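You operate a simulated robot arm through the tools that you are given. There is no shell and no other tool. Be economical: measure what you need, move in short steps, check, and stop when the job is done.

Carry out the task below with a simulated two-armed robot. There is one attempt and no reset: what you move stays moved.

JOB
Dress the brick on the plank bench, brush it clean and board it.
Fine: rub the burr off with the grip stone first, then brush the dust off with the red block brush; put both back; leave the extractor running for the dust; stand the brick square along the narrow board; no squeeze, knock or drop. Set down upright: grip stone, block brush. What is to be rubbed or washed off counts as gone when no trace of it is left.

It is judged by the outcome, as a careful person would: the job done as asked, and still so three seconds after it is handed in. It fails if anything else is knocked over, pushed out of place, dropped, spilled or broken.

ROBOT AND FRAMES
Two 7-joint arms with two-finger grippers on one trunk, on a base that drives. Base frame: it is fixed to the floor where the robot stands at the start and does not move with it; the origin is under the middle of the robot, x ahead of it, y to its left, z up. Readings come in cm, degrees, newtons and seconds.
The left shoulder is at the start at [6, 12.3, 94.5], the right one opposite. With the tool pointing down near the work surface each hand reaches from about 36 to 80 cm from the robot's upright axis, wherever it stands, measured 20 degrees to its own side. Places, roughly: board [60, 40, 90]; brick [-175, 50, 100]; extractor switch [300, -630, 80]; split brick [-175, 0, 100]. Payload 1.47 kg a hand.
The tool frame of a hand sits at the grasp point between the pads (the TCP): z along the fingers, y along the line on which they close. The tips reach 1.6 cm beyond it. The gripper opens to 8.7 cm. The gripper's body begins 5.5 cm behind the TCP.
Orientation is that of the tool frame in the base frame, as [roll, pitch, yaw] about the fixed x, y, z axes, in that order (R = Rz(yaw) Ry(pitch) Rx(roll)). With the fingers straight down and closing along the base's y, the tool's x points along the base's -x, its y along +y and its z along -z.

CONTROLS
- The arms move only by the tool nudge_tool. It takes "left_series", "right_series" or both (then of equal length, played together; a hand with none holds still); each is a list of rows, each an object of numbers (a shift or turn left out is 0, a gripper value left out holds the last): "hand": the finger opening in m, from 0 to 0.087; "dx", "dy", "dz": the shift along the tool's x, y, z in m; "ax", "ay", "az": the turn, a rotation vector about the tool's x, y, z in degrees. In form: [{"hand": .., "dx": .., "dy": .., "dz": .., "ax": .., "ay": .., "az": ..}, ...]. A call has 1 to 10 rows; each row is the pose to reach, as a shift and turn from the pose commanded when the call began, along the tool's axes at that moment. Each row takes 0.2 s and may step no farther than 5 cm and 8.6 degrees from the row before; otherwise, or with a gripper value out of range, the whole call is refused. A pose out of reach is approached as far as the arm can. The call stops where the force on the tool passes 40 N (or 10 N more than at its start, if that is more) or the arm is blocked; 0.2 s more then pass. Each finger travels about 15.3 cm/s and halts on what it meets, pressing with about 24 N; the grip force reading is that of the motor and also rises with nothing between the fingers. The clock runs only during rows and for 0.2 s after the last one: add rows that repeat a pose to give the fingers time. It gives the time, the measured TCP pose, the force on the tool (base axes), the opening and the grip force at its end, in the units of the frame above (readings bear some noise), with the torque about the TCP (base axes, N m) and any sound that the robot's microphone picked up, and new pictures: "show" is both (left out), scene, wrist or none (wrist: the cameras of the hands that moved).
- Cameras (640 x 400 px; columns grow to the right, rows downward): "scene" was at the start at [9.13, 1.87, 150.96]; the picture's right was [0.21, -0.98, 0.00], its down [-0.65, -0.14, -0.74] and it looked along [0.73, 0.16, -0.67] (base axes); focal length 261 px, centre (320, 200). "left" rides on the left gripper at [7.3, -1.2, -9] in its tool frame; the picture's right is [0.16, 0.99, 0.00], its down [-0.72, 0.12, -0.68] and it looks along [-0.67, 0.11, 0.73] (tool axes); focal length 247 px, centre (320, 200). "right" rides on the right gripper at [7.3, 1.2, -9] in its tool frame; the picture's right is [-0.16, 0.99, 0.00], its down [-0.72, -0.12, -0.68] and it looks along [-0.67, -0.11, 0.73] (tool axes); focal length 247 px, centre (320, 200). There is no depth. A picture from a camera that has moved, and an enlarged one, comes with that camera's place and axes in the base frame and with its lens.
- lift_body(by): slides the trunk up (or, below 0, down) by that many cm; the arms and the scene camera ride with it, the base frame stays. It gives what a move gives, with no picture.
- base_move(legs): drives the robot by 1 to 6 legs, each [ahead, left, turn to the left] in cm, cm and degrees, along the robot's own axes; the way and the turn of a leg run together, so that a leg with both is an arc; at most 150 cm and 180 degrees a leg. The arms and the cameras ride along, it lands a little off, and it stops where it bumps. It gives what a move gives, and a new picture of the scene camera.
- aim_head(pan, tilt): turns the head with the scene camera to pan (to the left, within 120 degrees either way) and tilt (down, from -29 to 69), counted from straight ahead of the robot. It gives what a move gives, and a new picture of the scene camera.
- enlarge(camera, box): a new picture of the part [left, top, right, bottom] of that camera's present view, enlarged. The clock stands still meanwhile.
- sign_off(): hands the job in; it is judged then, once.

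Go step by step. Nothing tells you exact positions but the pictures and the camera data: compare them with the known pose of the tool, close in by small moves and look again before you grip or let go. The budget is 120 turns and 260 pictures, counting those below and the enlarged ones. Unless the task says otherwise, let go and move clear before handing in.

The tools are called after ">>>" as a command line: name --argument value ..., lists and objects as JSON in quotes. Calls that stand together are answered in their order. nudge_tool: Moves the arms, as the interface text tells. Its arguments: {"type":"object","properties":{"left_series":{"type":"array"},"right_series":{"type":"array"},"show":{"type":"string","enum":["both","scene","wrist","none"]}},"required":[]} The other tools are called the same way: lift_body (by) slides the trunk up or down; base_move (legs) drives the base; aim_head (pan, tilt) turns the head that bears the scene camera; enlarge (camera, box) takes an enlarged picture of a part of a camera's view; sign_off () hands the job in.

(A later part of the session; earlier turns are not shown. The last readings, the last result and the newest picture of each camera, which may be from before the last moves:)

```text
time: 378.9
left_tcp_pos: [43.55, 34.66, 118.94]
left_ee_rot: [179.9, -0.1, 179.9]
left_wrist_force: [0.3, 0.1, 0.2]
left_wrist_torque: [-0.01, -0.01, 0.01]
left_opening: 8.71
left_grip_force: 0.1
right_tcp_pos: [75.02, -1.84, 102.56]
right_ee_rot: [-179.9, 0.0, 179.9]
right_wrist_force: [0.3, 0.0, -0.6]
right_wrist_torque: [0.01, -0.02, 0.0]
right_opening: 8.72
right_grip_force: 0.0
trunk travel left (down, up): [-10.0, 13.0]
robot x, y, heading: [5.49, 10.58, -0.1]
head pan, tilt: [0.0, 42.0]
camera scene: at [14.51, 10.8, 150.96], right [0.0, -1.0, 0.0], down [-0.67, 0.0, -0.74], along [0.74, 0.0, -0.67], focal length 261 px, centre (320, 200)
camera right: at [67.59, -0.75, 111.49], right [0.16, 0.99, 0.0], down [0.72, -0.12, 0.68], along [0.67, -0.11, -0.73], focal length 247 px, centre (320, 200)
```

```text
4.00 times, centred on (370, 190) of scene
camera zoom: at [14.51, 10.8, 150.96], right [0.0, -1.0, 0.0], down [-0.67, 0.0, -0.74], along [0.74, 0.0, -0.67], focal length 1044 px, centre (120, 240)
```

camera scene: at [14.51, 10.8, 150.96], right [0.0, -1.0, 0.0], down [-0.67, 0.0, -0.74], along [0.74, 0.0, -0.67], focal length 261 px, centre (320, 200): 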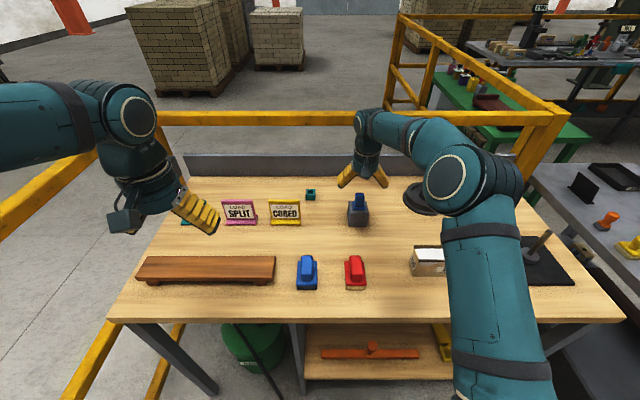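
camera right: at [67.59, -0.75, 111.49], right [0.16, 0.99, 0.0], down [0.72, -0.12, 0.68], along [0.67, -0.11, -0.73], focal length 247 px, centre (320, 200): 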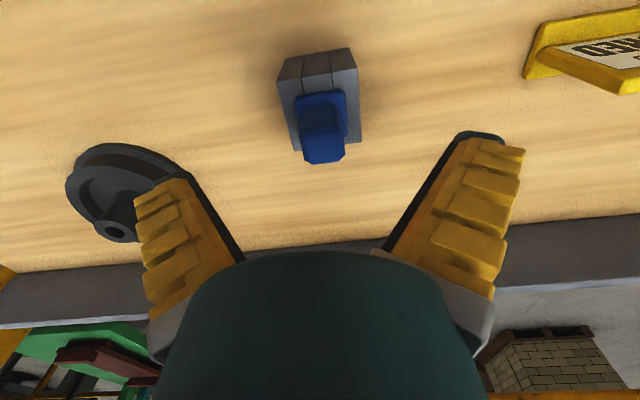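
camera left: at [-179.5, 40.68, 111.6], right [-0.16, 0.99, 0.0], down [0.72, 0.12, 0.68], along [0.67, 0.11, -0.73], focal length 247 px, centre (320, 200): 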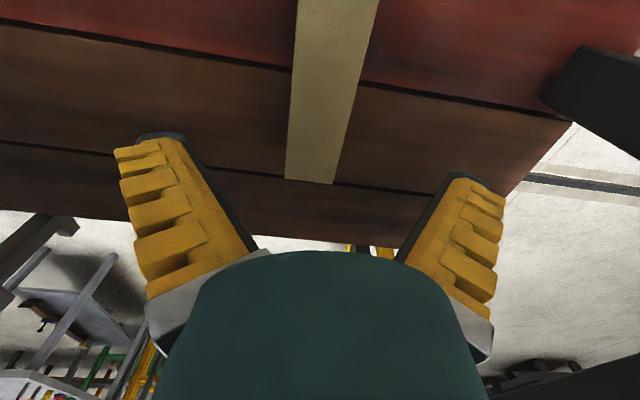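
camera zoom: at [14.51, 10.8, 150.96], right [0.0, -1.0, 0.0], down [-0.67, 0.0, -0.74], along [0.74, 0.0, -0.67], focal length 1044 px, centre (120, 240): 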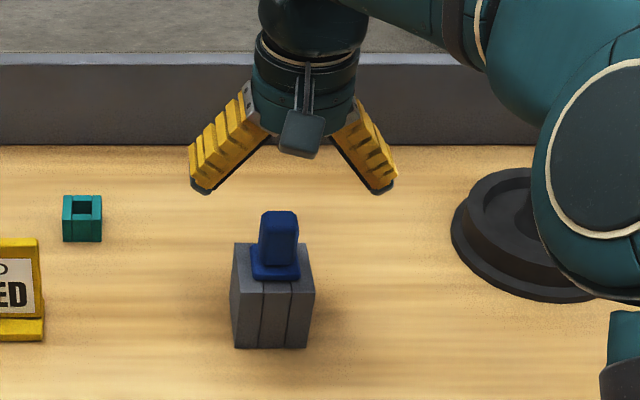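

>>> nudge_tool --right_series '[{"dx": -0.01, "dz": 0.03}, {"dx": -0.014, "dz": 0.055}]'

>>> enlarge --camera "scene" --box '[310, 140, 430, 240]'

```text
time: 379.5
left_tcp_pos: [43.61, 34.65, 118.83]
left_ee_rot: [180.0, 0.0, 179.9]
left_wrist_force: [-0.4, 0.5, 0.0]
left_wrist_torque: [0.01, 0.03, -0.03]
left_opening: 8.7
left_grip_force: 0.1
right_tcp_pos: [76.27, -1.88, 96.88]
right_ee_rot: [-179.9, -0.1, -179.9]
right_wrist_force: [-0.1, -0.7, 0.1]
right_wrist_torque: [0.01, -0.01, 0.0]
right_opening: 8.71
right_grip_force: 0.1
trunk travel left (down, up): [-10.0, 13.0]
robot x, y, heading: [5.09, 10.8, 0.2]
head pan, tilt: [0.0, 42.0]
camera scene: at [14.49, 10.81, 150.96], right [0.0, -1.0, 0.0], down [-0.67, 0.0, -0.74], along [0.74, 0.0, -0.67], focal length 261 px, centre (320, 200)
camera right: at [68.89, -0.8, 105.86], right [0.16, 0.99, 0.0], down [0.72, -0.12, 0.68], along [0.67, -0.11, -0.73], focal length 247 px, centre (320, 200)
```

scene: 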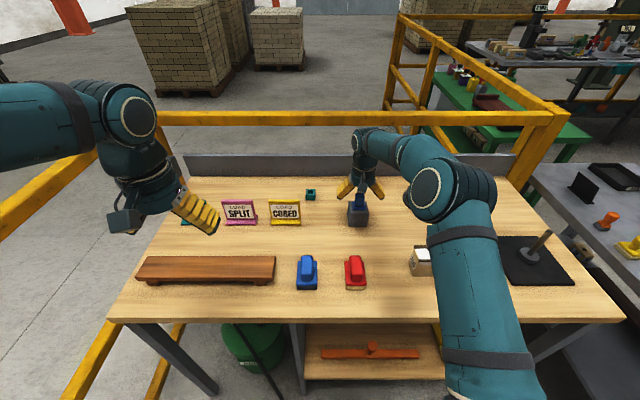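
right: 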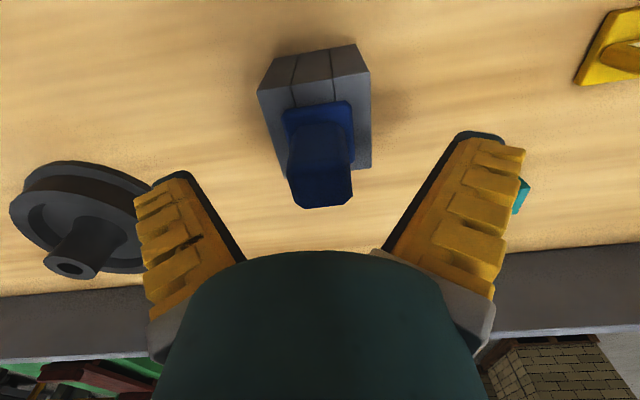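

```text
4.00 times, centred on (370, 190) of scene
camera zoom: at [14.49, 10.81, 150.96], right [0.0, -1.0, 0.0], down [-0.67, 0.0, -0.74], along [0.74, 0.0, -0.67], focal length 1044 px, centre (120, 240)
```

zoom: 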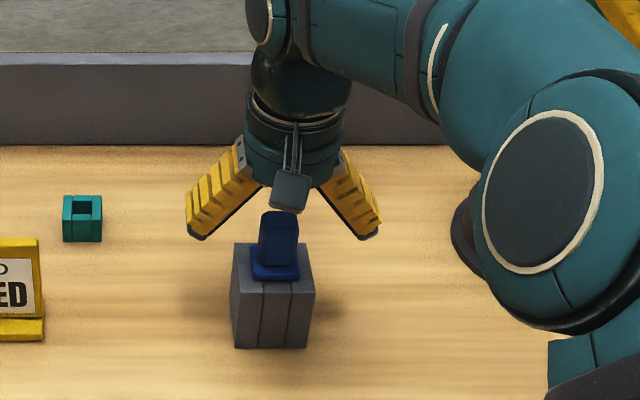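

>>> nudge_tool --right_series '[{"dz": 0.01}, {"dz": 0.018}, {"dz": 0.022}]'

```text
time: 380.3
left_tcp_pos: [43.61, 34.63, 118.85]
left_ee_rot: [179.9, -0.1, 179.8]
left_wrist_force: [-0.5, 1.0, -0.2]
left_wrist_torque: [-0.01, 0.01, -0.02]
left_opening: 8.69
left_grip_force: 0.0
right_tcp_pos: [76.51, -1.84, 94.9]
right_ee_rot: [180.0, 0.0, 180.0]
right_wrist_force: [0.6, 0.1, 0.1]
right_wrist_torque: [-0.04, 0.02, 0.01]
right_opening: 8.72
right_grip_force: 0.2
trunk travel left (down, up): [-10.0, 13.0]
robot x, y, heading: [5.1, 10.49, -0.1]
head pan, tilt: [0.0, 42.0]
camera scene: at [14.51, 10.81, 150.96], right [0.0, -1.0, 0.0], down [-0.67, 0.0, -0.74], along [0.74, 0.0, -0.67], focal length 261 px, centre (320, 200)
camera right: at [69.01, -0.73, 103.67], right [0.16, 0.99, 0.0], down [0.72, -0.12, 0.68], along [0.67, -0.11, -0.73], focal length 247 px, centre (320, 200)
```

scene: 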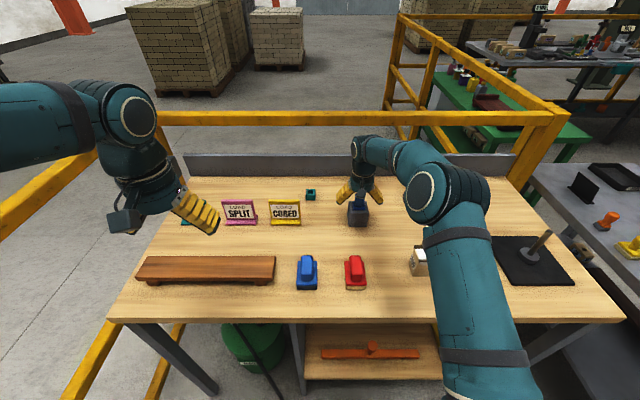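
right: 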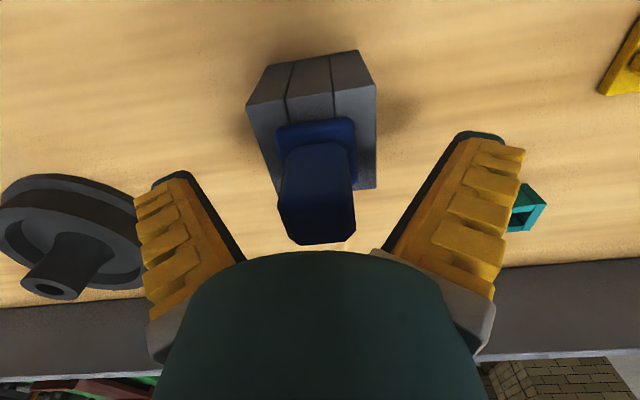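

>>> nudge_tool --right_series '[{"hand": 0.06}, {"hand": 0.045}, {"hand": 0.03}, {"hand": 0.02}, {"hand": 0.015}, {"hand": 0.015}]' --show "wrist"

```text
time: 381.7
left_tcp_pos: [43.45, 34.69, 118.93]
left_ee_rot: [179.9, 0.0, 179.9]
left_wrist_force: [0.0, -0.5, 0.1]
left_wrist_torque: [0.0, -0.03, -0.04]
left_opening: 8.69
left_grip_force: 0.1
right_tcp_pos: [76.55, -1.82, 95.21]
right_ee_rot: [-179.9, 0.3, 180.0]
right_wrist_force: [5.8, 0.2, 21.9]
right_wrist_torque: [-0.03, -0.46, 0.02]
right_opening: 2.39
right_grip_force: 24.5
trunk travel left (down, up): [-10.0, 13.0]
robot x, y, heading: [5.0, 10.78, 0.1]
head pan, tilt: [0.0, 42.0]
camera right: at [68.97, -0.72, 103.96], right [0.16, 0.99, 0.0], down [0.72, -0.12, 0.68], along [0.68, -0.11, -0.73], focal length 247 px, centre (320, 200)
```

right: 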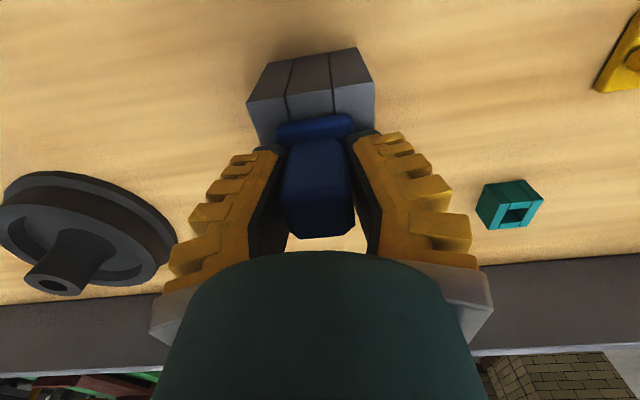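

The handle is gripped (2.4 cm). I lift it straight up.

>>> nudge_tool --right_series '[{"dz": -0.005}, {"dz": -0.01}, {"dz": -0.03}, {"dz": -0.06}, {"dz": -0.1}]'

```text
time: 382.9
left_tcp_pos: [43.55, 34.69, 118.88]
left_ee_rot: [179.9, -0.1, 179.9]
left_wrist_force: [0.2, 0.0, -0.4]
left_wrist_torque: [0.03, 0.02, -0.02]
left_opening: 8.68
left_grip_force: 0.0
right_tcp_pos: [76.54, -1.87, 104.79]
right_ee_rot: [180.0, 0.0, 180.0]
right_wrist_force: [0.7, -0.1, -1.3]
right_wrist_torque: [-0.01, 0.02, -0.02]
right_opening: 1.98
right_grip_force: 24.5
trunk travel left (down, up): [-10.0, 13.0]
robot x, y, heading: [5.6, 10.39, 0.3]
head pan, tilt: [0.0, 42.0]
camera scene: at [14.44, 10.82, 150.96], right [0.0, -1.0, 0.0], down [-0.67, 0.0, -0.74], along [0.74, 0.0, -0.67], focal length 261 px, centre (320, 200)
camera right: at [69.14, -0.69, 113.7], right [0.16, 0.99, 0.0], down [0.72, -0.12, 0.68], along [0.67, -0.11, -0.73], focal length 247 px, centre (320, 200)
```

scene: 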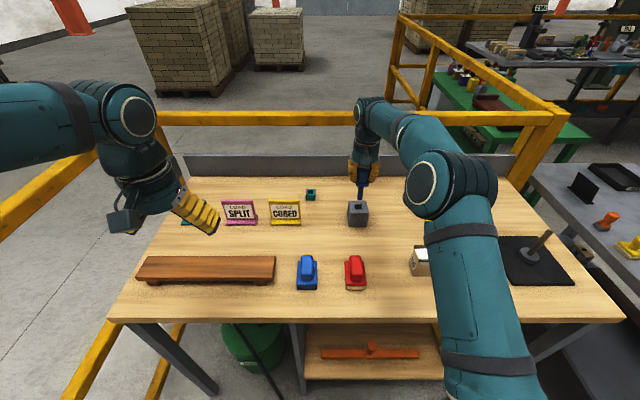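
right: 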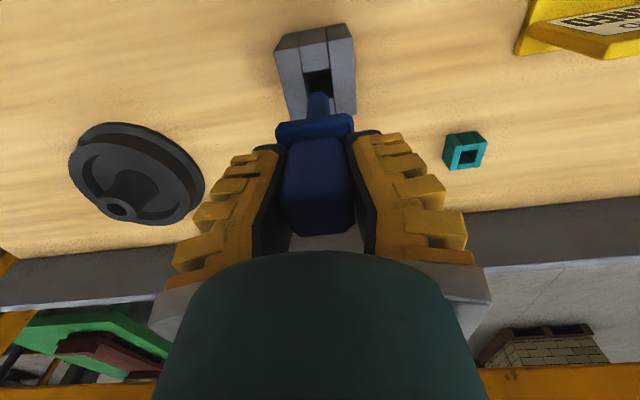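

This is a pin tool in a holder block, not the stone. I lower it straight back in.

>>> nudge_tool --right_series '[{"dz": 0.02}, {"dz": 0.04}, {"dz": 0.06}, {"dz": 0.075}, {"dz": 0.085}, {"dz": 0.092}, {"dz": 0.096}]'

>>> enlarge --camera "scene" --box '[330, 170, 390, 240]'

```text
time: 384.5
left_tcp_pos: [43.45, 34.58, 118.88]
left_ee_rot: [179.9, -0.2, 180.0]
left_wrist_force: [-0.7, -0.2, -0.2]
left_wrist_torque: [0.03, 0.01, -0.01]
left_opening: 8.67
left_grip_force: 0.0
right_tcp_pos: [76.59, -1.91, 95.27]
right_ee_rot: [-180.0, 0.0, -180.0]
right_wrist_force: [-0.1, 0.9, -2.3]
right_wrist_torque: [0.01, 0.0, 0.0]
right_opening: 2.0
right_grip_force: 23.9
trunk travel left (down, up): [-10.0, 13.0]
robot x, y, heading: [5.45, 10.47, -0.2]
head pan, tilt: [0.0, 42.0]
camera scene: at [14.52, 10.8, 150.96], right [0.0, -1.0, 0.0], down [-0.67, 0.0, -0.74], along [0.74, 0.0, -0.67], focal length 261 px, centre (320, 200)
camera right: at [69.12, -0.82, 104.16], right [0.16, 0.99, 0.0], down [0.72, -0.12, 0.68], along [0.67, -0.11, -0.73], focal length 247 px, centre (320, 200)
```

scene: 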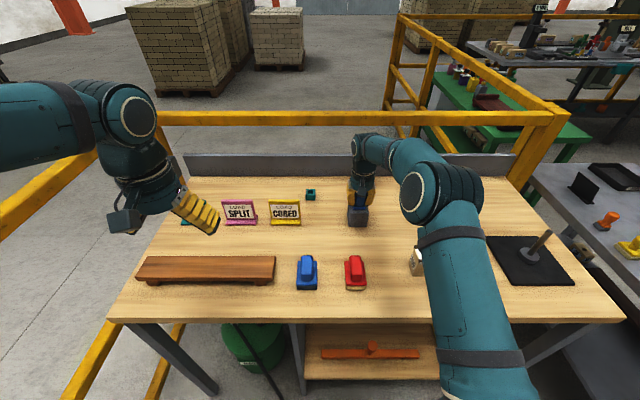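
right: 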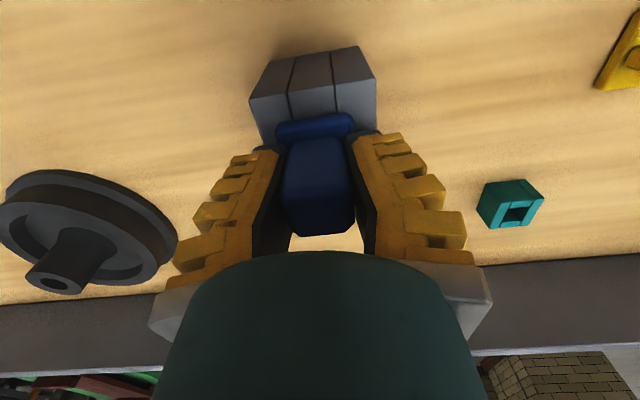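

```text
5.71 times, centred on (360, 205) of scene
camera zoom: at [14.52, 10.8, 150.96], right [0.0, -1.0, 0.0], down [-0.67, 0.0, -0.74], along [0.74, 0.0, -0.67], focal length 1492 px, centre (91, 171)
```

zoom: 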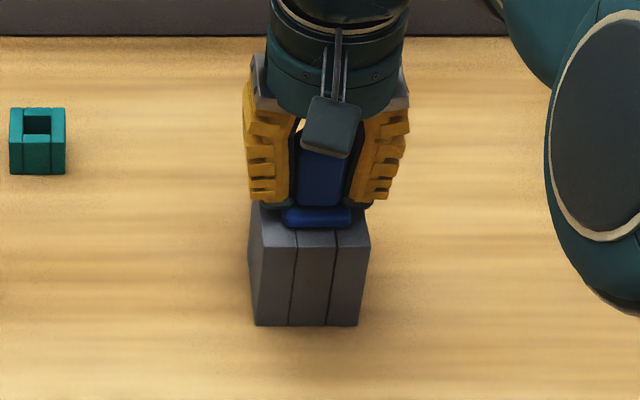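

>>> nudge_tool --right_series '[{"dz": 0.002}, {"dz": 0.004}, {"dz": 0.004, "hand": 0.03}, {"dz": 0.002, "hand": 0.05}, {"dz": 0.0, "hand": 0.07}, {"dz": 0.0, "hand": 0.087}, {"dz": -0.03}, {"dz": -0.07}]'

>>> enlarge --camera "scene" --box '[330, 170, 390, 240]'

```text
time: 386.3
left_tcp_pos: [43.48, 34.66, 118.94]
left_ee_rot: [179.9, 0.0, 179.9]
left_wrist_force: [-0.9, 0.5, 0.7]
left_wrist_torque: [-0.02, 0.04, 0.01]
left_opening: 8.7
left_grip_force: 0.1
right_tcp_pos: [76.69, -1.83, 102.28]
right_ee_rot: [-180.0, -0.1, -179.8]
right_wrist_force: [-0.1, 0.0, 0.0]
right_wrist_torque: [0.0, 0.0, -0.03]
right_opening: 8.71
right_grip_force: 0.0
trunk travel left (down, up): [-10.0, 13.0]
robot x, y, heading: [4.92, 10.86, 0.1]
head pan, tilt: [0.0, 42.0]
camera scene: at [14.46, 10.82, 150.96], right [0.0, -1.0, 0.0], down [-0.67, 0.0, -0.74], along [0.74, 0.0, -0.67], focal length 261 px, centre (320, 200)
camera right: at [69.19, -0.68, 111.18], right [0.16, 0.99, 0.0], down [0.72, -0.11, 0.68], along [0.67, -0.11, -0.73], focal length 247 px, centre (320, 200)
```

scene: 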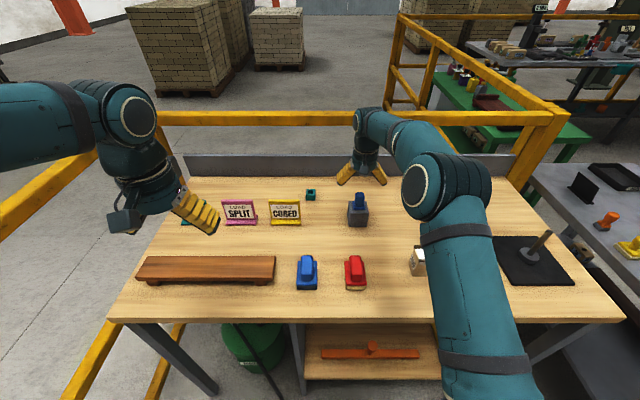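
right: 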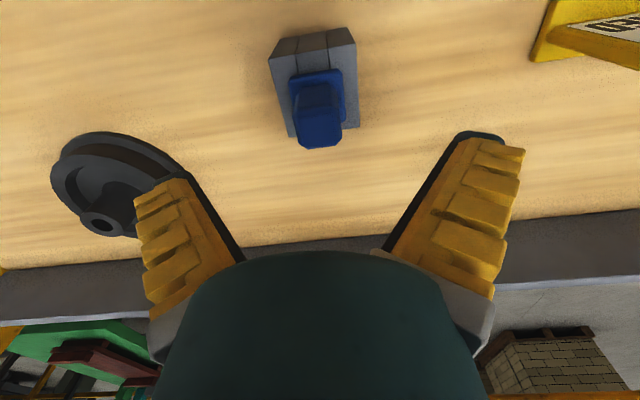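

```text
5.71 times, centred on (360, 205) of scene
camera zoom: at [14.46, 10.82, 150.96], right [0.0, -1.0, 0.0], down [-0.67, 0.0, -0.74], along [0.74, 0.0, -0.67], focal length 1492 px, centre (91, 171)
```

zoom: 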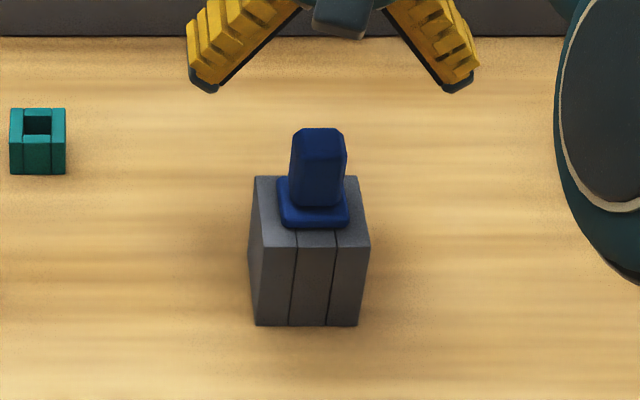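

The pin tool is restored. The blue block with the dark abrasive sole beside the red brush must be the grip stone. I bring the right hand above it.

>>> nudge_tool --right_series '[{"dz": -0.04}, {"dx": 0.03, "dy": 0.015, "dz": -0.07}, {"dx": 0.07, "dy": 0.03, "dz": -0.08}, {"dx": 0.11, "dy": 0.045, "dz": -0.08}, {"dx": 0.15, "dy": 0.06, "dz": -0.08}, {"dx": 0.19, "dy": 0.075, "dz": -0.08}, {"dx": 0.23, "dy": 0.09, "dz": -0.08}, {"dx": 0.25, "dy": 0.1, "dz": -0.08}]' --show "none"

>>> base_move --legs '[[0, 6, 0]]'

>>> enlarge --camera "right" --box '[0, 0, 640, 400]'

>>> enlarge --camera "scene" --box '[280, 240, 520, 310]'

```text
time: 388.1
left_tcp_pos: [43.6, 34.67, 118.84]
left_ee_rot: [179.8, 0.0, 179.9]
left_wrist_force: [1.1, 0.1, -0.4]
left_wrist_torque: [-0.01, 0.03, -0.02]
left_opening: 8.71
left_grip_force: 0.0
right_tcp_pos: [51.62, 8.11, 110.39]
right_ee_rot: [-179.9, 0.0, 179.9]
right_wrist_force: [0.1, 0.6, 0.9]
right_wrist_torque: [0.01, 0.02, 0.02]
right_opening: 8.69
right_grip_force: 0.0
trunk travel left (down, up): [-10.0, 13.0]
robot x, y, heading: [5.08, 10.87, -0.2]
head pan, tilt: [0.0, 42.0]
```

```text
time: 389.3
left_tcp_pos: [43.54, 40.56, 118.73]
left_ee_rot: [179.9, 0.0, 180.0]
left_wrist_force: [-0.6, 0.1, -1.2]
left_wrist_torque: [0.0, -0.01, -0.02]
left_opening: 8.68
left_grip_force: 0.0
right_tcp_pos: [51.44, 14.04, 110.36]
right_ee_rot: [-179.9, 0.0, 180.0]
right_wrist_force: [-0.7, 0.2, -0.2]
right_wrist_torque: [0.0, -0.03, 0.04]
right_opening: 8.68
right_grip_force: 0.0
trunk travel left (down, up): [-10.0, 13.0]
robot x, y, heading: [5.09, 16.68, -0.2]
head pan, tilt: [0.0, 42.0]
camera scene: at [14.5, 16.78, 150.96], right [0.0, -1.0, 0.0], down [-0.67, 0.0, -0.74], along [0.74, 0.0, -0.67], focal length 261 px, centre (320, 200)
```

scene: 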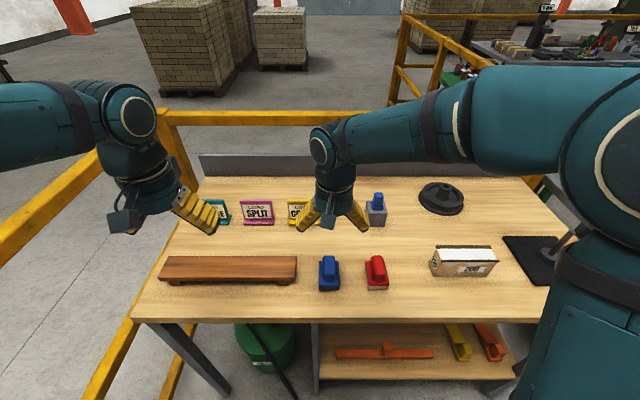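

```text
1.00 times, centred on (320, 200) of right (not enlarged: the box is as wide or as high as the picture)
camera zoom: at [44.14, 15.17, 119.23], right [0.16, 0.99, 0.0], down [0.72, -0.12, 0.68], along [0.67, -0.11, -0.73], focal length 247 px, centre (320, 200)
```

zoom: 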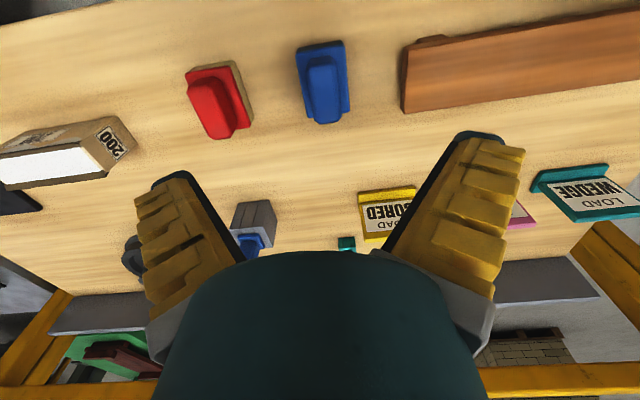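

```text
2.67 times, centred on (400, 275) of scene
camera zoom: at [14.5, 16.78, 150.96], right [0.0, -1.0, 0.0], down [-0.67, 0.0, -0.74], along [0.74, 0.0, -0.67], focal length 696 px, centre (107, 0)
```

zoom: 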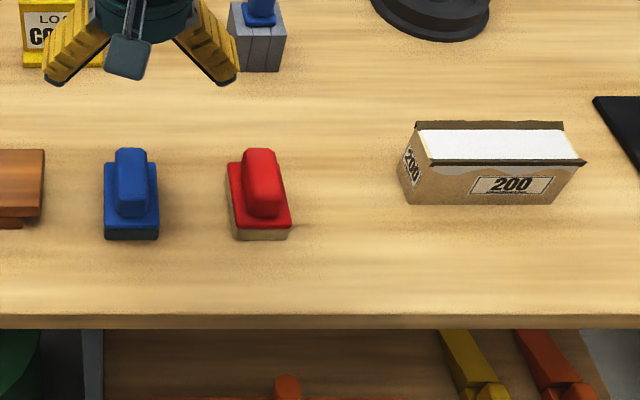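

>>> nudge_tool --right_series '[{"dx": -0.01, "dz": 0.04}, {"dx": -0.02, "dz": 0.08}, {"dx": -0.022, "dz": 0.115}, {"dx": -0.022, "dz": 0.135}]'

>>> enlarge --camera "scene" --box '[290, 210, 410, 310]'

```text
time: 390.3
left_tcp_pos: [43.53, 40.43, 118.76]
left_ee_rot: [179.9, -0.1, 179.8]
left_wrist_force: [-0.4, 0.2, -0.4]
left_wrist_torque: [0.01, 0.01, -0.01]
left_opening: 8.71
left_grip_force: 0.0
right_tcp_pos: [53.8, 14.01, 96.79]
right_ee_rot: [180.0, 0.0, 180.0]
right_wrist_force: [0.4, 0.6, -1.0]
right_wrist_torque: [0.0, -0.03, -0.01]
right_opening: 8.74
right_grip_force: 0.0
trunk travel left (down, up): [-10.0, 13.0]
robot x, y, heading: [5.0, 16.44, 0.1]
head pan, tilt: [0.0, 42.0]
camera scene: at [14.52, 16.71, 150.96], right [0.0, -1.0, 0.0], down [-0.67, 0.0, -0.74], along [0.74, 0.0, -0.67], focal length 261 px, centre (320, 200)
camera right: at [46.37, 15.18, 105.68], right [0.16, 0.99, 0.0], down [0.72, -0.12, 0.68], along [0.67, -0.11, -0.73], focal length 247 px, centre (320, 200)
```

scene: 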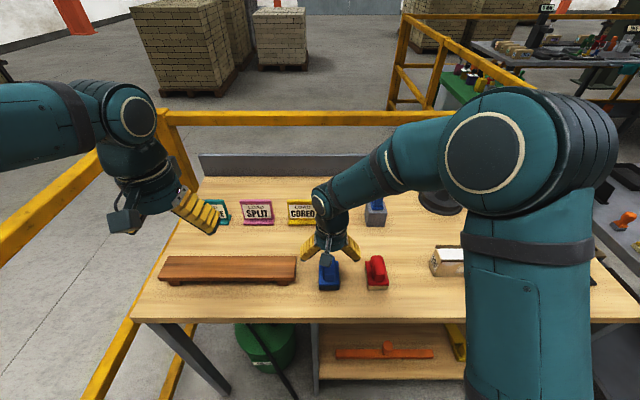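
right: 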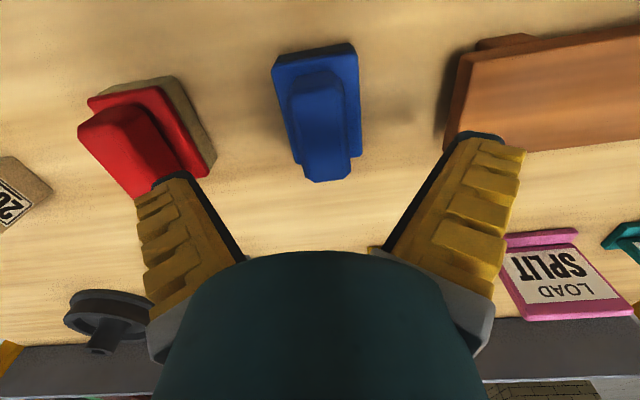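

```text
4.00 times, centred on (350, 260) of scene
camera zoom: at [14.52, 16.71, 150.96], right [0.0, -1.0, 0.0], down [-0.67, 0.0, -0.74], along [0.74, 0.0, -0.67], focal length 1044 px, centre (200, -40)
```

zoom: 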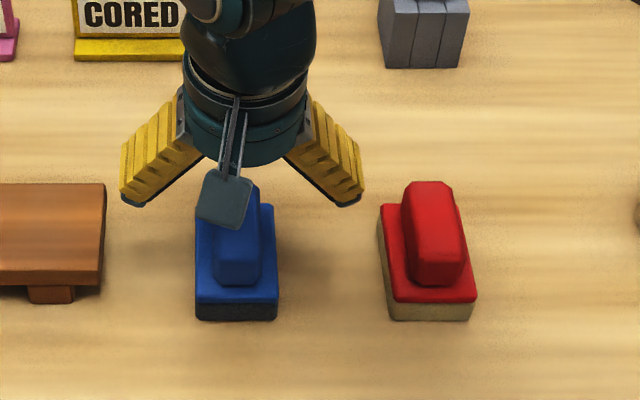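

>>> nudge_tool --right_series '[{"dx": 0.006, "dz": 0.02}, {"dx": 0.006, "dz": 0.032}, {"dx": 0.006, "dz": 0.038}]' --show "wrist"

>>> enlarge --camera "scene" --box '[290, 230, 370, 300]'

```text
time: 391.1
left_tcp_pos: [43.46, 40.53, 118.93]
left_ee_rot: [179.8, -0.2, 179.9]
left_wrist_force: [0.2, 0.4, 0.3]
left_wrist_torque: [-0.01, 0.01, -0.03]
left_opening: 8.69
left_grip_force: 0.0
right_tcp_pos: [53.2, 14.23, 93.04]
right_ee_rot: [-180.0, 0.0, 179.9]
right_wrist_force: [0.0, 0.0, 0.6]
right_wrist_torque: [-0.05, -0.03, 0.01]
right_opening: 8.69
right_grip_force: 0.0
trunk travel left (down, up): [-10.0, 13.0]
robot x, y, heading: [4.98, 16.67, -0.2]
head pan, tilt: [0.0, 42.0]
camera right: at [45.75, 15.18, 101.92], right [0.16, 0.99, 0.0], down [0.72, -0.12, 0.68], along [0.67, -0.11, -0.73], focal length 247 px, centre (320, 200)
```

right: 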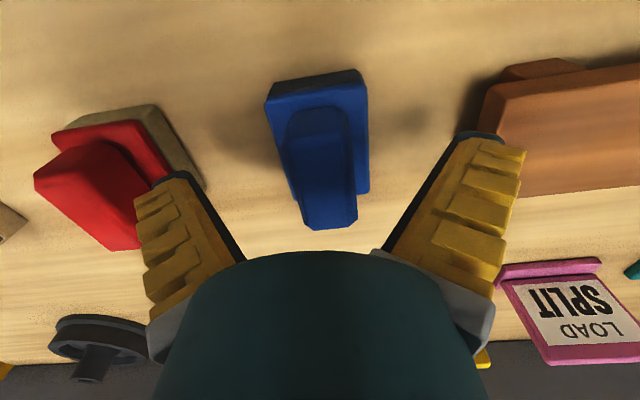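

```text
5.71 times, centred on (330, 265) of scene
camera zoom: at [14.51, 16.7, 150.96], right [0.0, -1.0, 0.0], down [-0.67, 0.0, -0.74], along [0.74, 0.0, -0.67], focal length 1492 px, centre (263, -171)
```

zoom: 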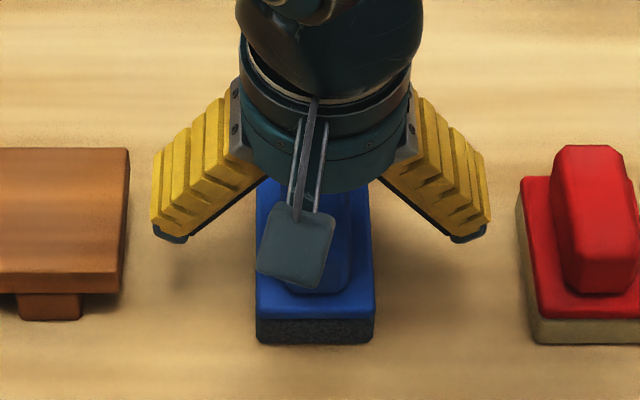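

>>> nudge_tool --right_series '[{"dz": 0.008}, {"dz": 0.008, "hand": 0.06}, {"dz": 0.008, "hand": 0.045}, {"dz": 0.008, "hand": 0.032}, {"dz": 0.008, "hand": 0.022}, {"dz": 0.008, "hand": 0.018}, {"dz": 0.008, "hand": 0.018}]' --show "wrist"

```text
time: 392.7
left_tcp_pos: [43.47, 40.58, 118.88]
left_ee_rot: [179.9, 0.0, 179.9]
left_wrist_force: [0.7, 0.5, 0.3]
left_wrist_torque: [0.04, 0.0, 0.0]
left_opening: 8.69
left_grip_force: 0.2
right_tcp_pos: [53.13, 14.02, 92.28]
right_ee_rot: [180.0, 0.0, 180.0]
right_wrist_force: [1.0, 0.0, 11.2]
right_wrist_torque: [0.03, 0.15, -0.01]
right_opening: 2.75
right_grip_force: 23.3
trunk travel left (down, up): [-10.0, 13.0]
robot x, y, heading: [5.21, 16.53, -0.0]
head pan, tilt: [0.0, 42.0]
camera right: at [45.75, 15.17, 101.2], right [0.16, 0.99, 0.0], down [0.72, -0.12, 0.68], along [0.67, -0.11, -0.73], focal length 247 px, centre (320, 200)
```

right: 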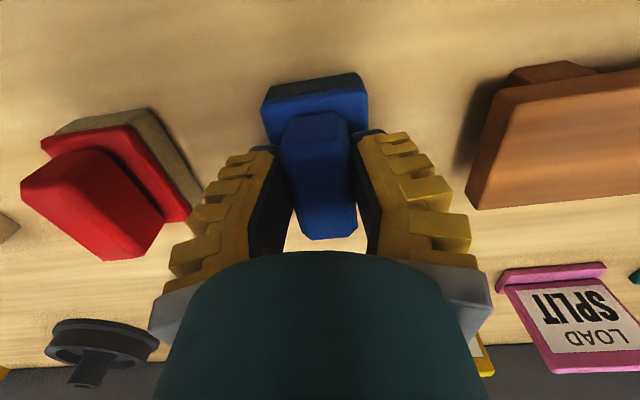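

Gripped. I note its spot (TCP 53.15, 14.05, 92.3) and lift.

>>> nudge_tool --right_series '[{"dz": -0.005}, {"dz": -0.015}, {"dz": -0.04}, {"dz": -0.08}, {"dz": -0.12}]'

>>> enlarge --camera "scene" --box '[290, 190, 410, 300]'

```text
time: 393.9
left_tcp_pos: [43.48, 40.52, 118.96]
left_ee_rot: [179.9, 0.0, 179.9]
left_wrist_force: [0.0, 0.0, 0.0]
left_wrist_torque: [0.01, -0.02, -0.02]
left_opening: 8.69
left_grip_force: 0.0
right_tcp_pos: [53.0, 14.08, 104.26]
right_ee_rot: [-180.0, -0.1, -180.0]
right_wrist_force: [-1.1, 0.6, -3.0]
right_wrist_torque: [-0.04, 0.03, 0.0]
right_opening: 2.39
right_grip_force: 23.9
trunk travel left (down, up): [-10.0, 13.0]
robot x, y, heading: [5.1, 16.75, 0.0]
head pan, tilt: [0.0, 42.0]
camera scene: at [14.45, 16.67, 150.96], right [0.0, -1.0, 0.0], down [-0.67, 0.0, -0.74], along [0.74, 0.0, -0.67], focal length 261 px, centre (320, 200)
camera right: at [45.7, 15.08, 113.22], right [0.16, 0.99, 0.0], down [0.72, -0.12, 0.68], along [0.67, -0.11, -0.73], focal length 247 px, centre (320, 200)
```

scene: 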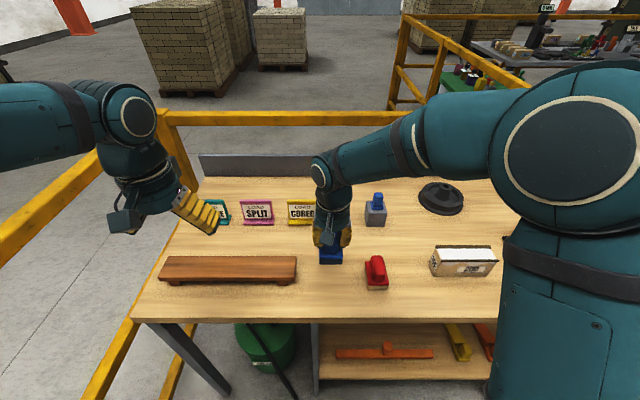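
right: 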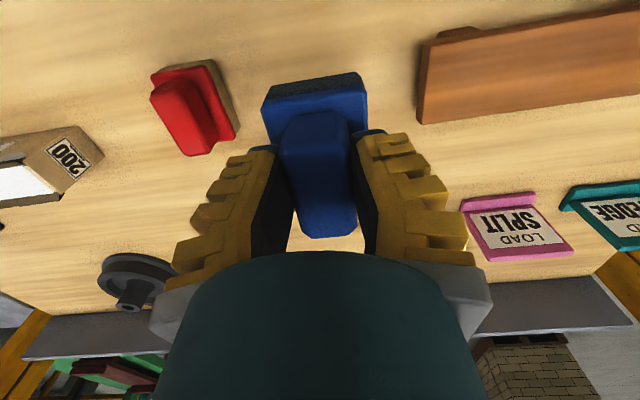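

```text
3.64 times, centred on (350, 245) of scene
camera zoom: at [14.45, 16.67, 150.96], right [0.0, -1.0, 0.0], down [-0.67, 0.0, -0.74], along [0.74, 0.0, -0.67], focal length 949 px, centre (211, 36)
```

zoom: 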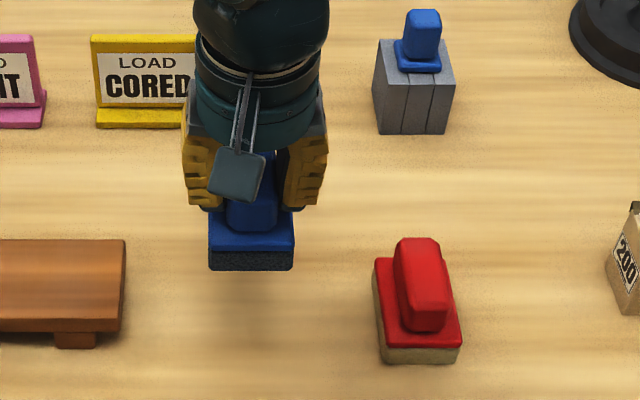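

It is the grip stone (dark abrasive sole). The brick spans about x 53.5–58, y -29…-14.5, top z≈94.5. I carry the stone over its middle.

>>> nudge_tool --right_series '[{"dz": -0.03}, {"dx": -0.005, "dy": -0.045, "dz": -0.03}, {"dx": -0.01, "dy": -0.09, "dz": -0.03}, {"dx": -0.015, "dy": -0.135, "dz": -0.03}, {"dx": -0.02, "dy": -0.18, "dz": -0.03}, {"dx": -0.025, "dy": -0.225, "dz": -0.03}, {"dx": -0.028, "dy": -0.27, "dz": -0.03}, {"dx": -0.028, "dy": -0.315, "dz": -0.03}, {"dx": -0.028, "dy": -0.355, "dz": -0.03}, {"dx": -0.028, "dy": -0.355, "dz": -0.01}]'

>>> enlarge --camera "scene" --box '[400, 200, 520, 300]'

```text
time: 396.1
left_tcp_pos: [43.71, 40.56, 118.81]
left_ee_rot: [179.9, -0.1, 179.9]
left_wrist_force: [0.8, 0.2, -0.1]
left_wrist_torque: [0.03, 0.04, 0.0]
left_opening: 8.67
left_grip_force: 0.0
right_tcp_pos: [55.77, -21.42, 105.1]
right_ee_rot: [179.9, -0.1, 179.9]
right_wrist_force: [0.1, -0.2, -2.5]
right_wrist_torque: [0.02, -0.01, 0.03]
right_opening: 2.42
right_grip_force: 23.9
trunk travel left (down, up): [-10.0, 13.0]
robot x, y, heading: [5.26, 16.84, -0.1]
head pan, tilt: [0.0, 42.0]
camera scene: at [14.56, 16.72, 150.95], right [0.0, -1.0, 0.0], down [-0.67, 0.0, -0.74], along [0.74, 0.0, -0.67], focal length 261 px, centre (320, 200)
camera right: at [48.36, -20.29, 114.07], right [0.16, 0.99, 0.0], down [0.72, -0.12, 0.68], along [0.67, -0.11, -0.73], focal length 247 px, centre (320, 200)
```

scene: 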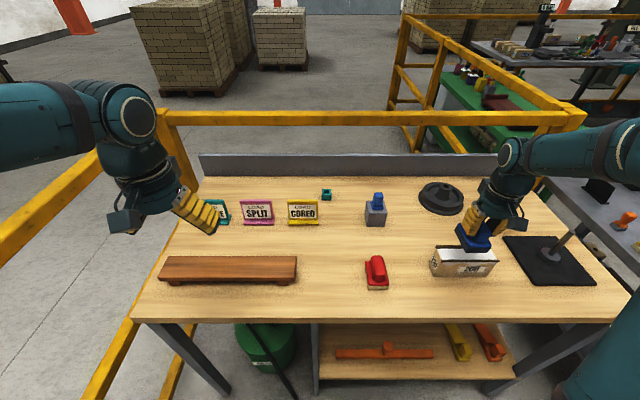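
right: 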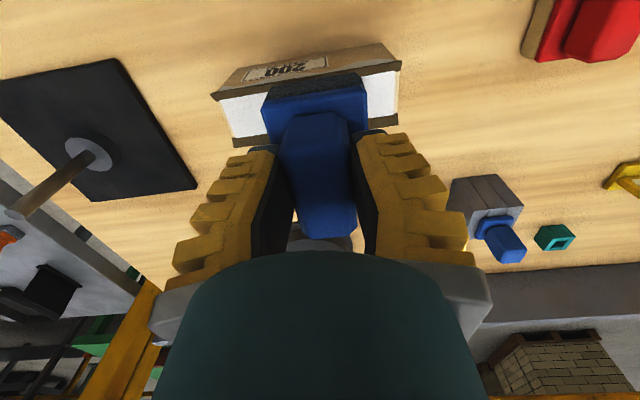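

```text
4.00 times, centred on (460, 250) of scene
camera zoom: at [14.56, 16.72, 150.95], right [0.0, -1.0, 0.0], down [-0.67, 0.0, -0.74], along [0.74, 0.0, -0.67], focal length 1044 px, centre (-240, 0)
```

zoom: 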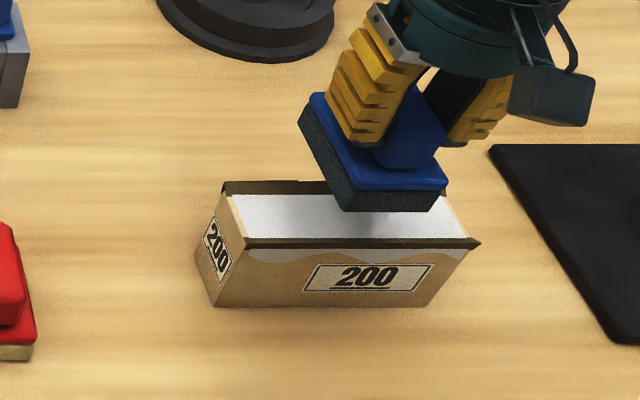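

>>> nudge_tool --right_series '[{"dz": 0.02}, {"dz": 0.035}, {"dz": 0.042}, {"dz": 0.047}, {"dz": 0.05}]' --show "none"

>>> enlarge --camera "scene" --box '[400, 200, 520, 300]'

```text
time: 397.3
left_tcp_pos: [43.58, 40.5, 118.9]
left_ee_rot: [179.9, -0.2, 179.9]
left_wrist_force: [0.0, -1.0, -0.5]
left_wrist_torque: [-0.03, 0.03, -0.02]
left_opening: 8.68
left_grip_force: 0.0
right_tcp_pos: [55.97, -21.38, 100.22]
right_ee_rot: [-179.9, -0.1, -179.9]
right_wrist_force: [0.5, 0.2, -2.0]
right_wrist_torque: [0.01, 0.03, -0.02]
right_opening: 2.43
right_grip_force: 23.9
trunk travel left (down, up): [-10.0, 13.0]
robot x, y, heading: [4.86, 16.32, 0.2]
head pan, tilt: [0.0, 42.0]
```

```text
4.00 times, centred on (460, 250) of scene
camera zoom: at [14.53, 16.68, 150.96], right [0.0, -1.0, 0.0], down [-0.67, 0.0, -0.74], along [0.74, 0.0, -0.67], focal length 1044 px, centre (-240, 0)
```

zoom: 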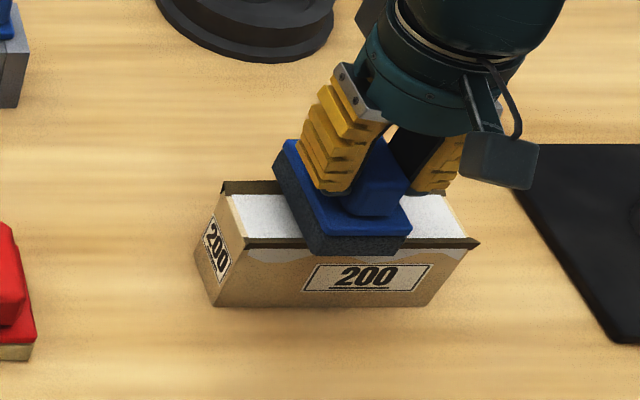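

>>> nudge_tool --right_series '[{"dz": 0.003}, {"dz": 0.006}, {"dz": 0.008}]' --show "none"

```text
time: 398.1
left_tcp_pos: [43.5, 40.67, 118.91]
left_ee_rot: [179.8, 0.0, 179.9]
left_wrist_force: [0.1, -0.3, -0.1]
left_wrist_torque: [0.03, -0.01, 0.0]
left_opening: 8.7
left_grip_force: 0.0
right_tcp_pos: [56.03, -21.35, 99.64]
right_ee_rot: [-179.9, 0.2, 180.0]
right_wrist_force: [0.2, -0.6, 18.5]
right_wrist_torque: [-0.03, -0.03, 0.02]
right_opening: 3.17
right_grip_force: 24.1
trunk travel left (down, up): [-10.0, 13.0]
robot x, y, heading: [4.89, 16.71, 0.0]
head pan, tilt: [0.0, 42.0]
```

>>> nudge_tool --right_series '[{"dz": -0.002}, {"dz": -0.003}]' --show "none"

```text
time: 398.7
left_tcp_pos: [43.44, 40.68, 118.97]
left_ee_rot: [179.9, 0.0, 179.9]
left_wrist_force: [-0.6, 0.5, 0.0]
left_wrist_torque: [-0.02, -0.02, 0.01]
left_opening: 8.71
left_grip_force: 0.1
right_tcp_pos: [55.94, -21.43, 99.71]
right_ee_rot: [-180.0, 0.1, 180.0]
right_wrist_force: [3.5, -0.5, 11.2]
right_wrist_torque: [-0.01, -0.43, -0.04]
right_opening: 2.84
right_grip_force: 23.8
trunk travel left (down, up): [-10.0, 13.0]
robot x, y, heading: [4.97, 16.5, -0.2]
head pan, tilt: [0.0, 42.0]
```

>>> nudge_tool --right_series '[{"dz": -0.001}, {"dz": -0.001, "dy": 0.01}, {"dz": -0.001, "dy": 0.02}, {"dz": -0.001, "dy": 0.03}, {"dz": -0.001, "dy": 0.04}]' --show "none"

>>> enlarge --camera "scene" --box '[400, 200, 520, 300]'

```text
time: 399.9
left_tcp_pos: [43.61, 40.52, 118.96]
left_ee_rot: [179.8, 0.0, 179.9]
left_wrist_force: [0.0, 0.4, -0.8]
left_wrist_torque: [0.01, 0.01, 0.0]
left_opening: 8.73
left_grip_force: 0.0
right_tcp_pos: [55.9, -17.36, 99.76]
right_ee_rot: [-179.9, -0.1, -179.9]
right_wrist_force: [-0.5, -0.8, 2.2]
right_wrist_torque: [0.0, -0.09, -0.06]
right_opening: 2.51
right_grip_force: 24.1
trunk travel left (down, up): [-10.0, 13.0]
robot x, y, heading: [5.39, 16.99, -0.0]
head pan, tilt: [0.0, 42.0]
```

```text
4.00 times, centred on (460, 250) of scene
camera zoom: at [14.47, 16.7, 150.96], right [0.0, -1.0, 0.0], down [-0.67, 0.0, -0.74], along [0.74, 0.0, -0.67], focal length 1044 px, centre (-240, 0)
```

zoom: 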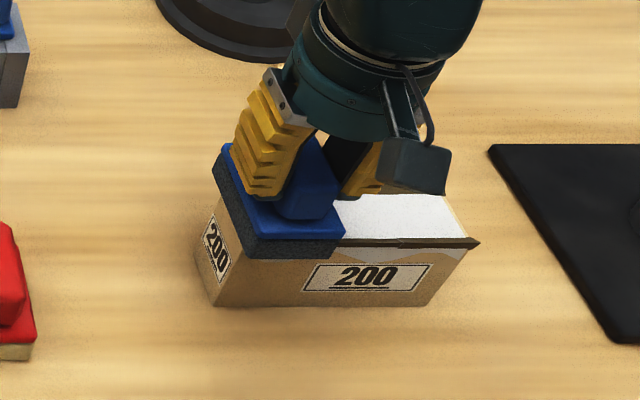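

The brick stays put and the burr is wearing off. I continue with strokes along its whole length.

>>> nudge_tool --right_series '[{"dy": -0.01}, {"dy": -0.02}, {"dy": -0.03}, {"dy": -0.04}, {"dy": -0.05}, {"dy": -0.06}, {"dy": -0.07}, {"dy": -0.08}, {"dy": -0.09}, {"dy": -0.095}]' --show "none"

>>> enlarge --camera "scene" --box '[400, 200, 520, 300]'

>>> nudge_tool --right_series '[{"dy": 0.01}, {"dy": 0.02}, {"dy": 0.03}, {"dy": 0.04}, {"dy": 0.05}, {"dy": 0.06}, {"dy": 0.07}, {"dy": 0.08}, {"dy": 0.09}, {"dy": 0.1}]' --show "none"

>>> enlarge --camera "scene" --box '[400, 200, 520, 300]'

```text
time: 402.1
left_tcp_pos: [43.62, 40.61, 118.87]
left_ee_rot: [179.9, -0.1, 179.9]
left_wrist_force: [-0.2, -0.3, -1.3]
left_wrist_torque: [0.0, 0.0, 0.01]
left_opening: 8.7
left_grip_force: 0.1
right_tcp_pos: [55.98, -27.02, 99.84]
right_ee_rot: [180.0, -0.1, -180.0]
right_wrist_force: [-0.7, 1.1, 0.7]
right_wrist_torque: [0.0, -0.02, 0.02]
right_opening: 2.43
right_grip_force: 24.2
trunk travel left (down, up): [-10.0, 13.0]
robot x, y, heading: [5.18, 16.71, 0.1]
head pan, tilt: [0.0, 42.0]
```

```text
4.00 times, centred on (460, 250) of scene
camera zoom: at [14.5, 16.71, 150.96], right [0.0, -1.0, 0.0], down [-0.67, 0.0, -0.74], along [0.74, 0.0, -0.67], focal length 1044 px, centre (-240, 0)
```

zoom: 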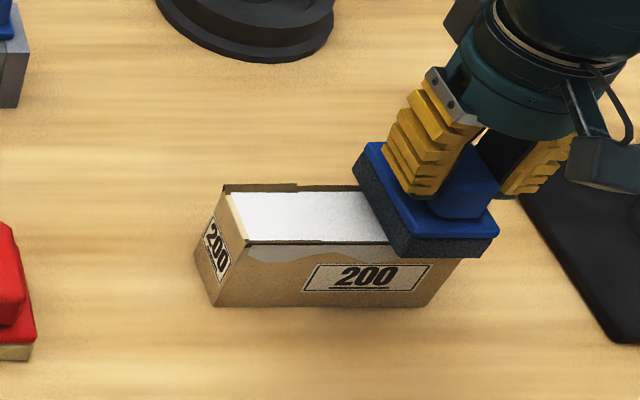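

```text
time: 404.3
left_tcp_pos: [43.63, 40.62, 118.96]
left_ee_rot: [179.9, -0.2, 179.9]
left_wrist_force: [-0.5, -0.7, -0.4]
left_wrist_torque: [-0.03, 0.0, 0.03]
left_opening: 8.68
left_grip_force: 0.0
right_tcp_pos: [55.98, -17.01, 99.82]
right_ee_rot: [-179.9, -0.1, 180.0]
right_wrist_force: [-1.1, -1.6, 1.2]
right_wrist_torque: [-0.01, -0.04, -0.01]
right_opening: 2.51
right_grip_force: 24.4
trunk travel left (down, up): [-10.0, 13.0]
robot x, y, heading: [5.04, 16.54, 0.1]
head pan, tilt: [0.0, 42.0]
```

```text
4.00 times, centred on (460, 250) of scene
camera zoom: at [14.48, 16.7, 150.96], right [0.0, -1.0, 0.0], down [-0.67, 0.0, -0.74], along [0.74, 0.0, -0.67], focal length 1044 px, centre (-240, 0)
```

zoom: 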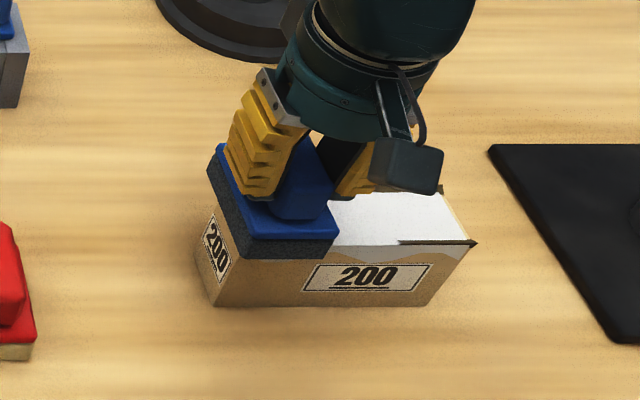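

The burr goes patch by patch. I add slight pressure and make more round strokes.

>>> nudge_tool --right_series '[{"dy": -0.02, "dz": 0.0015}, {"dy": -0.04, "dz": 0.0015}, {"dy": -0.06, "dz": 0.0015}, {"dy": -0.08, "dz": 0.0015}, {"dy": -0.1, "dz": 0.0015}, {"dy": -0.08, "dz": 0.0015}, {"dy": -0.06, "dz": 0.0015}, {"dy": -0.04, "dz": 0.0015}, {"dy": -0.02, "dz": 0.0015}, {"dy": 0.005, "dz": 0.0015}]' --show "none"

>>> nudge_tool --right_series '[{"dy": -0.02}, {"dy": -0.04}, {"dy": -0.06}, {"dy": -0.08}, {"dy": -0.1}, {"dy": -0.08}, {"dy": -0.06}, {"dy": -0.04}, {"dy": -0.02}, {"dy": 0.0}]' --show "none"

>>> nudge_tool --right_series '[{"dy": -0.01}, {"dy": -0.02}, {"dy": -0.03}, {"dy": -0.04}, {"dy": -0.05}, {"dy": -0.06}, {"dy": -0.07}, {"dy": -0.08}, {"dy": -0.09}, {"dy": -0.1}]' --show "none"

>>> enlarge --camera "scene" --box '[400, 200, 520, 300]'

```text
time: 406.5
left_tcp_pos: [43.34, 40.65, 118.86]
left_ee_rot: [179.9, 0.0, 179.9]
left_wrist_force: [0.0, -0.3, 0.0]
left_wrist_torque: [-0.02, 0.0, 0.05]
left_opening: 8.68
left_grip_force: 0.1
right_tcp_pos: [55.87, -16.44, 99.68]
right_ee_rot: [180.0, 0.0, 179.9]
right_wrist_force: [-1.6, -4.5, 15.8]
right_wrist_torque: [-0.14, 0.06, 0.0]
right_opening: 3.03
right_grip_force: 23.9
trunk travel left (down, up): [-10.0, 13.0]
robot x, y, heading: [5.15, 16.43, 0.2]
head pan, tilt: [0.0, 42.0]
```

```text
time: 408.7
left_tcp_pos: [43.57, 40.58, 118.86]
left_ee_rot: [179.9, 0.1, 179.9]
left_wrist_force: [0.5, 0.2, 0.4]
left_wrist_torque: [0.01, -0.01, -0.03]
left_opening: 8.71
left_grip_force: 0.1
right_tcp_pos: [55.97, -16.42, 99.74]
right_ee_rot: [-180.0, 0.1, -179.9]
right_wrist_force: [-0.8, -2.3, 7.3]
right_wrist_torque: [-0.03, 0.04, 0.01]
right_opening: 2.65
right_grip_force: 23.7
trunk travel left (down, up): [-10.0, 13.0]
robot x, y, heading: [5.53, 16.53, 0.2]
head pan, tilt: [0.0, 42.0]
```

```text
time: 410.9
left_tcp_pos: [43.61, 40.5, 118.86]
left_ee_rot: [180.0, -0.1, 179.9]
left_wrist_force: [-0.4, 0.0, -0.2]
left_wrist_torque: [0.01, -0.01, 0.0]
left_opening: 8.69
left_grip_force: 0.0
right_tcp_pos: [56.02, -26.56, 99.83]
right_ee_rot: [180.0, 0.0, -180.0]
right_wrist_force: [1.3, 1.3, 4.1]
right_wrist_torque: [0.04, -0.03, 0.01]
right_opening: 2.56
right_grip_force: 24.0
trunk travel left (down, up): [-10.0, 13.0]
robot x, y, heading: [4.75, 16.26, -0.0]
head pan, tilt: [0.0, 42.0]
```

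```text
4.00 times, centred on (460, 250) of scene
camera zoom: at [14.48, 16.73, 150.96], right [0.0, -1.0, 0.0], down [-0.67, 0.0, -0.74], along [0.74, 0.0, -0.67], focal length 1044 px, centre (-240, 0)
```

zoom: 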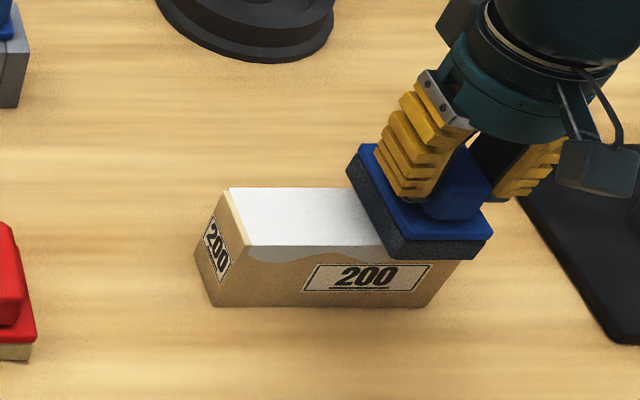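

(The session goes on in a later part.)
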